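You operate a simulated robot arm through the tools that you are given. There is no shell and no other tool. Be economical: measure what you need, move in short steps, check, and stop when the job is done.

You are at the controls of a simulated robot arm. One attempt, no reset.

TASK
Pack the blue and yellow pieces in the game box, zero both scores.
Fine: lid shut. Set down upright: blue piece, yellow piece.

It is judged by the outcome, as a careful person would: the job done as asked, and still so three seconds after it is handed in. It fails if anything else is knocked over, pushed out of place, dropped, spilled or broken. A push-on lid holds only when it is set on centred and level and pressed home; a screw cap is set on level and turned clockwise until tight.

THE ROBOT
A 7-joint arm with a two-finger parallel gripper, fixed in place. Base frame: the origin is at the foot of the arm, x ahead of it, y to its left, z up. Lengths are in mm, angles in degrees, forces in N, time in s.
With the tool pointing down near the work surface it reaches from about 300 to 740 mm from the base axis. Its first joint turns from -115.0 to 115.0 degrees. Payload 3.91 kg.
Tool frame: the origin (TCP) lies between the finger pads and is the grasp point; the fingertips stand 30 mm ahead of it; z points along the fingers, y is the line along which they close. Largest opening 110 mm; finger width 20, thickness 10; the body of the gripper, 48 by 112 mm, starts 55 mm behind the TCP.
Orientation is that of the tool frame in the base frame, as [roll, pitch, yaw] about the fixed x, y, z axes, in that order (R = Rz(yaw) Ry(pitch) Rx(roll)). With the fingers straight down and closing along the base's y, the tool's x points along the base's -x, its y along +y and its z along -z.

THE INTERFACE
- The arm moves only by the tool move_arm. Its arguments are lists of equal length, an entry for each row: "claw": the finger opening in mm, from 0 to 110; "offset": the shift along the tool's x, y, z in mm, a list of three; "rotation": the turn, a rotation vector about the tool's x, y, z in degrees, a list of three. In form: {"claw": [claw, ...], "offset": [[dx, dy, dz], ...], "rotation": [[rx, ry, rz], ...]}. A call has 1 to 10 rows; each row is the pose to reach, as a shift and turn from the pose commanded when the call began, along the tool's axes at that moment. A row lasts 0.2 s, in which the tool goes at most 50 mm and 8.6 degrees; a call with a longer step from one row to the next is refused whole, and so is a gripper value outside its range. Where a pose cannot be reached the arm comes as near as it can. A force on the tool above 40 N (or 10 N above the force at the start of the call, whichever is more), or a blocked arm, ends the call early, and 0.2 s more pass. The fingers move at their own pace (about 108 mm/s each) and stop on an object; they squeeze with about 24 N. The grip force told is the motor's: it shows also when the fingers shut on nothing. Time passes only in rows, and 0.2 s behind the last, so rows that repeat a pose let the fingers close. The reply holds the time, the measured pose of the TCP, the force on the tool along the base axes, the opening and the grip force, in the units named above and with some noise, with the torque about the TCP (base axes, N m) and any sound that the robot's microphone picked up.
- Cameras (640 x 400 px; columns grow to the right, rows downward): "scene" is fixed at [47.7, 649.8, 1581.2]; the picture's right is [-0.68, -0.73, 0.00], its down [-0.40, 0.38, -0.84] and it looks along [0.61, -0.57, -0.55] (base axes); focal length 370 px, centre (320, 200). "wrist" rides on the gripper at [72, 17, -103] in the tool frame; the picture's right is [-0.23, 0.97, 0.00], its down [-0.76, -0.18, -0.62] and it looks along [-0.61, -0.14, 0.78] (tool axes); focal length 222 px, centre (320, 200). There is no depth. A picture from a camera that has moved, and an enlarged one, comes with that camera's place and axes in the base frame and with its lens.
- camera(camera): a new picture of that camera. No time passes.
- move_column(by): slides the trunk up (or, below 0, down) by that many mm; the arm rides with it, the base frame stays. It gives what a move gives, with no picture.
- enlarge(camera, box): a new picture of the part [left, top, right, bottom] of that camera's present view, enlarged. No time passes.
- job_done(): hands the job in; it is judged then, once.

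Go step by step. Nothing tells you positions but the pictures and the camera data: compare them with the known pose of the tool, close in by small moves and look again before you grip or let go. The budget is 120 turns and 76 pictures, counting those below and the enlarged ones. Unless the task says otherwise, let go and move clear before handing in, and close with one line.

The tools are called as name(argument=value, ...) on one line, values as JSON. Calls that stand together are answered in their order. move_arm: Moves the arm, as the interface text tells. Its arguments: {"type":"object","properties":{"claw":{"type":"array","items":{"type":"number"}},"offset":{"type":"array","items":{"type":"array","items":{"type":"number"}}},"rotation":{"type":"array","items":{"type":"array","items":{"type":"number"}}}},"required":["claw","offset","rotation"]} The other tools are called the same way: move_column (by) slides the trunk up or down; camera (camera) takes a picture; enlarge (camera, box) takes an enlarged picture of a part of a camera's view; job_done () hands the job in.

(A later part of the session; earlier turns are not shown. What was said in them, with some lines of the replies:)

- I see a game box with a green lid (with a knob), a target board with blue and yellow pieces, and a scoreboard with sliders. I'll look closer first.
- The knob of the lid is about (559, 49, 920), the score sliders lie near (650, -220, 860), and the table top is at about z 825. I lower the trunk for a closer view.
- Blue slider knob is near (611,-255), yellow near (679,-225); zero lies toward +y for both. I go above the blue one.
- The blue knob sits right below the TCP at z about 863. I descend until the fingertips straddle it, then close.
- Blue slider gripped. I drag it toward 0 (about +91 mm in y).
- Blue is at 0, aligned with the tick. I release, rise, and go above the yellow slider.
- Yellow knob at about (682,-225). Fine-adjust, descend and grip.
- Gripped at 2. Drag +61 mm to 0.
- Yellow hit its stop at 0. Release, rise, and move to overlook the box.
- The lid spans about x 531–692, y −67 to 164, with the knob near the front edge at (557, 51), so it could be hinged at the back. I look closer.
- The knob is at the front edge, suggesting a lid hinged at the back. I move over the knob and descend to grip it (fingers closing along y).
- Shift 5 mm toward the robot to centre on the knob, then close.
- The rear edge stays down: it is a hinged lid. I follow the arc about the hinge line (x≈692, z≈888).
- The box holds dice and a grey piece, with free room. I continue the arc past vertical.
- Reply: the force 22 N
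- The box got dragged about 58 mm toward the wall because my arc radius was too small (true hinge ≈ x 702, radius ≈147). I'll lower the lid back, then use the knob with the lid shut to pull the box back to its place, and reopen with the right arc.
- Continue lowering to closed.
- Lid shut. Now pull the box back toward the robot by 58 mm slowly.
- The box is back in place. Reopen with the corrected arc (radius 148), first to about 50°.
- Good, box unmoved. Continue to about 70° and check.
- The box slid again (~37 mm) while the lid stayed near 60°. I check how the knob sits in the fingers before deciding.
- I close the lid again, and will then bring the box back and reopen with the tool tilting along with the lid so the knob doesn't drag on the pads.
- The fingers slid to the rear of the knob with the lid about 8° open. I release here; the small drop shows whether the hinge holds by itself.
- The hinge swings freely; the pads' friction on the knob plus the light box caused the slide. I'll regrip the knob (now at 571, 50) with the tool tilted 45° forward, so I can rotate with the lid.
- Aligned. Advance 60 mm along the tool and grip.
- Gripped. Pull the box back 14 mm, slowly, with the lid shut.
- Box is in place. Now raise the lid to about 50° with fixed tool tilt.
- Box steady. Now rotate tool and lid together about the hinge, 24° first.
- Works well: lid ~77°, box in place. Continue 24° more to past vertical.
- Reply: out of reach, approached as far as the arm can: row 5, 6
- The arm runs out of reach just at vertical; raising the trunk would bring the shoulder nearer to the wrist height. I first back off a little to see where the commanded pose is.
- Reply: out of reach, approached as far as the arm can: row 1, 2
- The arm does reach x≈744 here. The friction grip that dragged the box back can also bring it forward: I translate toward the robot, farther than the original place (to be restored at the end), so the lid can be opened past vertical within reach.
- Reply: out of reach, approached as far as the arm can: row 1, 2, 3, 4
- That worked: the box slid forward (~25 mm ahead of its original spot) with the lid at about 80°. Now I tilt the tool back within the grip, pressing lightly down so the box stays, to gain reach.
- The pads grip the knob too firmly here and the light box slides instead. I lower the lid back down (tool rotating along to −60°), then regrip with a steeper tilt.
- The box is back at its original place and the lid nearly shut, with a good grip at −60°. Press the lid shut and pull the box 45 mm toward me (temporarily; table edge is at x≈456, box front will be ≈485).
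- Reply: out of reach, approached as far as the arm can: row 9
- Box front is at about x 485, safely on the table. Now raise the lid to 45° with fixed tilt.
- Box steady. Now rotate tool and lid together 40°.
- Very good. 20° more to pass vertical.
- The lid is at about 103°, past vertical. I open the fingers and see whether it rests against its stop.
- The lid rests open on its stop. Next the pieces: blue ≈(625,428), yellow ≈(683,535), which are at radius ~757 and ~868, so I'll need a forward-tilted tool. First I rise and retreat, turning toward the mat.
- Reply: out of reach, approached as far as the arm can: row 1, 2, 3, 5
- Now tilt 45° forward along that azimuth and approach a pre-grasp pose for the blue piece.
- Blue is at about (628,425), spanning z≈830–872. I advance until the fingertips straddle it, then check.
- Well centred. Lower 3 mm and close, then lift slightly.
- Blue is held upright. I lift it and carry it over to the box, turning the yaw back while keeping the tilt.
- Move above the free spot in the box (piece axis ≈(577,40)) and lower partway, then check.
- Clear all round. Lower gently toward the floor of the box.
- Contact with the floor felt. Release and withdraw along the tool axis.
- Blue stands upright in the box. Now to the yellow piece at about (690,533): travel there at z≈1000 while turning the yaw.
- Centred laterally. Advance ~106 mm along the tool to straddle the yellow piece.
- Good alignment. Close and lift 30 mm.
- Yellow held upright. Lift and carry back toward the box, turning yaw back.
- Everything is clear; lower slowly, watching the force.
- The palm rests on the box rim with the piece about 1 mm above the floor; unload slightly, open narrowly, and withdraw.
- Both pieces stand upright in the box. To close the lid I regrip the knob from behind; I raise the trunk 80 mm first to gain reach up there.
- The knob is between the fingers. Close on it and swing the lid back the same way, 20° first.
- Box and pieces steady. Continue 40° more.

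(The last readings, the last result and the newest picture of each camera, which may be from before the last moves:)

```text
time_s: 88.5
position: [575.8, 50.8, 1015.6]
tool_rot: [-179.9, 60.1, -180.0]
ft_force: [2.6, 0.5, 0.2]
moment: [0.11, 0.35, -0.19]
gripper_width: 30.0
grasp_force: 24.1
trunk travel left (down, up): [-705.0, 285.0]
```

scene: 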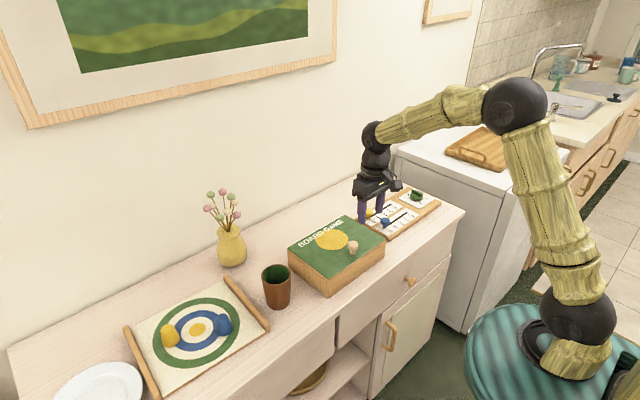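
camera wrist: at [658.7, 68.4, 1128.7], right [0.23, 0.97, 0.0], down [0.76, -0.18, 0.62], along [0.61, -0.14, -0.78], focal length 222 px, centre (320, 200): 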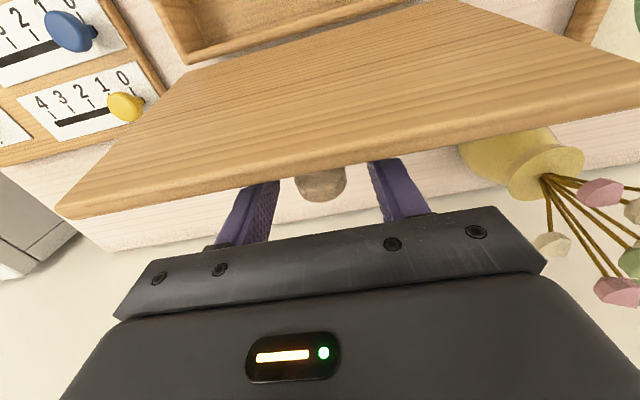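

move_arm(claw=[15, 15, 15, 15, 15, 15, 15], offset=[[11.9, 0, -4.9], [24.2, 0, -8.9], [36.9, 0, -11.6], [49.6, 0, -13.3], [62.5, 0, -13.9], [75.4, 0, -13.3], [88.2, 0, -11.6]], rotation=[[0, 0, 0], [0, 0, 0], [0, 0, 0], [0, 0, 0], [0, 0, 0], [0, 0, 0], [0, 0, 0]])

enlarge(camera="scene", box=[270, 150, 420, 320])

```text
time_s: 90.1
position: [520.6, 50.7, 945.0]
tool_rot: [-180.0, 60.0, 180.0]
ft_force: [-5.7, 2.1, 6.3]
moment: [-0.02, -0.55, -0.07]
gripper_width: 29.8
grasp_force: 23.8
trunk travel left (down, up): [-705.0, 285.0]
```

```text
2.35 times, centred on (345, 235) of scene
camera zoom: at [47.7, 649.8, 1581.2], right [-0.68, -0.73, 0.0], down [-0.4, 0.38, -0.84], along [0.61, -0.57, -0.55], focal length 871 px, centre (261, 118)
```

zoom: 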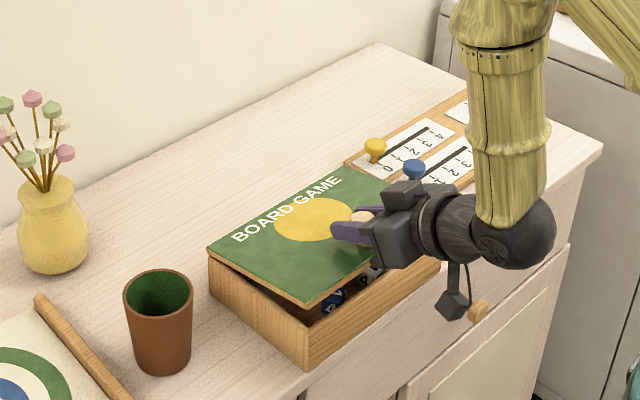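

Nearly shut; finish closing.

move_arm(claw=[15, 15, 15, 15], offset=[[6.3, 0, 1.3], [12.6, 0, 2.7], [19, 0, 4.7], [25.5, 0, 7]], rotation=[[0, 0, 0], [0, 0, 0], [0, 0, 0], [0, 0, 0]])

```text
time_s: 91.1
position: [514.7, 49.7, 921.1]
tool_rot: [-180.0, 60.1, 180.0]
ft_force: [-6.4, -1.5, 5.1]
moment: [0.03, -0.62, 0.02]
gripper_width: 30.2
grasp_force: 24.0
trunk travel left (down, up): [-705.0, 285.0]
```

Press it home and slide the box back to its original place (+44 mm in x), slowly.

move_arm(claw=[15, 15, 15, 15, 15, 15, 15, 15, 15, 15], offset=[[2.6, 0, 1.5], [1.4, 0, 3.6], [-0.4, 0, 6.7], [-2.9, 0, 11], [-5.9, 0, 16.2], [-8.9, 0, 21.4], [-11.9, 0, 26.6], [-14.9, 0, 31.8], [-17.4, 0, 36.1], [-19.4, 0, 39.6]], rotation=[[0, 0, 0], [0, 0, 0], [0, 0, 0], [0, 0, 0], [0, 0, 0], [0, 0, 0], [0, 0, 0], [0, 0, 0], [0, 0, 0], [0, 0, 0]])

enlarge(camera="scene", box=[270, 130, 420, 300])

```text
time_s: 93.3
position: [558.5, 51.8, 918.1]
tool_rot: [-179.9, 59.9, 179.9]
ft_force: [-5.8, -1.3, 4.5]
moment: [0.05, 0.04, 0.03]
gripper_width: 29.6
grasp_force: 24.0
trunk travel left (down, up): [-705.0, 285.0]
```

```text
2.35 times, centred on (345, 215) of scene
camera zoom: at [47.7, 649.8, 1581.2], right [-0.68, -0.73, 0.0], down [-0.4, 0.38, -0.84], along [0.61, -0.57, -0.55], focal length 871 px, centre (261, 165)
```

zoom: 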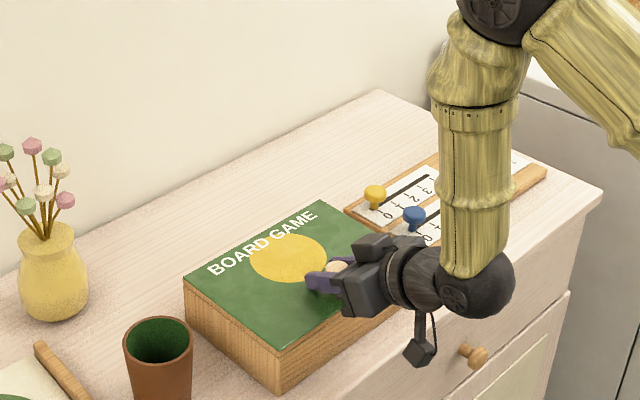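

The box is back in place with lid down. Release and withdraw.

move_arm(claw=[40, 60, 60, 60, 60, 60, 60, 60], offset=[[0, 0, 0], [0, 0, 0], [0, 0, 0], [-3, 0, -25], [-6, 0, -60], [-30, 0, -95], [-70, 0, -120], [-105, 0, -140]], rotation=[[0, 0, 0], [0, 0, 0], [0, 0, 0], [0, 0, 0], [0, 0, 0], [0, 0, 0], [0, 0, 0], [0, 0, 0]])

enlarge(camera="scene", box=[270, 130, 420, 300])

```text
time_s: 95.1
position: [505.4, 53.6, 1081.7]
tool_rot: [-179.8, 60.0, 180.0]
ft_force: [0.5, -0.4, 0.5]
moment: [0.02, 0.0, 0.03]
gripper_width: 60.0
grasp_force: 0.1
out of reach, approached as far as the arm can: row 6, 7, 8
trunk travel left (down, up): [-705.0, 285.0]
```

```text
2.35 times, centred on (345, 215) of scene
camera zoom: at [47.7, 649.8, 1581.2], right [-0.68, -0.73, 0.0], down [-0.4, 0.38, -0.84], along [0.61, -0.57, -0.55], focal length 871 px, centre (261, 165)
```

zoom: 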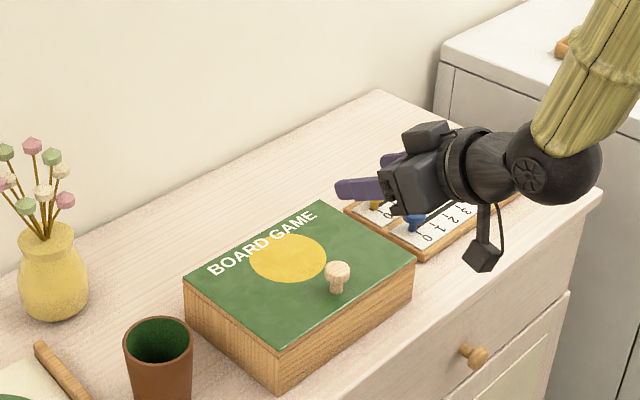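

The lid is shut and the box in place. I raise the trunk clear and take a last look at the scores.

move_column(by=200)

enlarge(camera="scene", box=[330, 160, 470, 260])

camera(camera="scene")

```text
time_s: 97.3
position: [507.3, 53.9, 1280.6]
tool_rot: [-179.9, 60.0, 179.9]
ft_force: [0.1, 0.0, 0.4]
moment: [0.01, 0.01, 0.01]
gripper_width: 59.9
grasp_force: 0.2
trunk travel left (down, up): [-905.0, 85.0]
```

```text
4.00 times, centred on (400, 210) of scene
camera zoom: at [47.7, 649.8, 1581.2], right [-0.68, -0.73, 0.0], down [-0.4, 0.38, -0.84], along [0.61, -0.57, -0.55], focal length 1481 px, centre (0, 160)
```

zoom: 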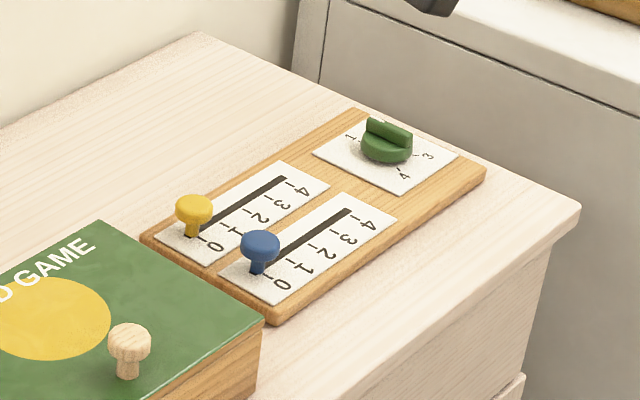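

```text
1 pictures are left
```

scene: 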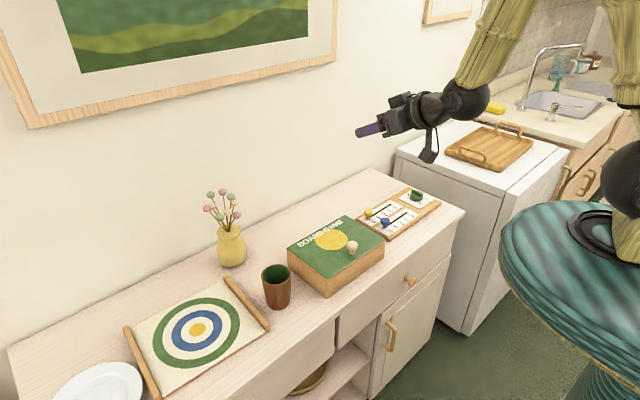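

Both sliders read 0, the pieces are in the box, the lid is shut, and everything else looks unmoved. I hand it in.

job_done()

```text
The job is handed in.
```

The job is handed in: blue and yellow stand upright in the box, the lid is shut, and both scores read 0. The box slid on the table several times while I worked the lid, so I moved it back. It now sits within a few millimetres of its original spot.
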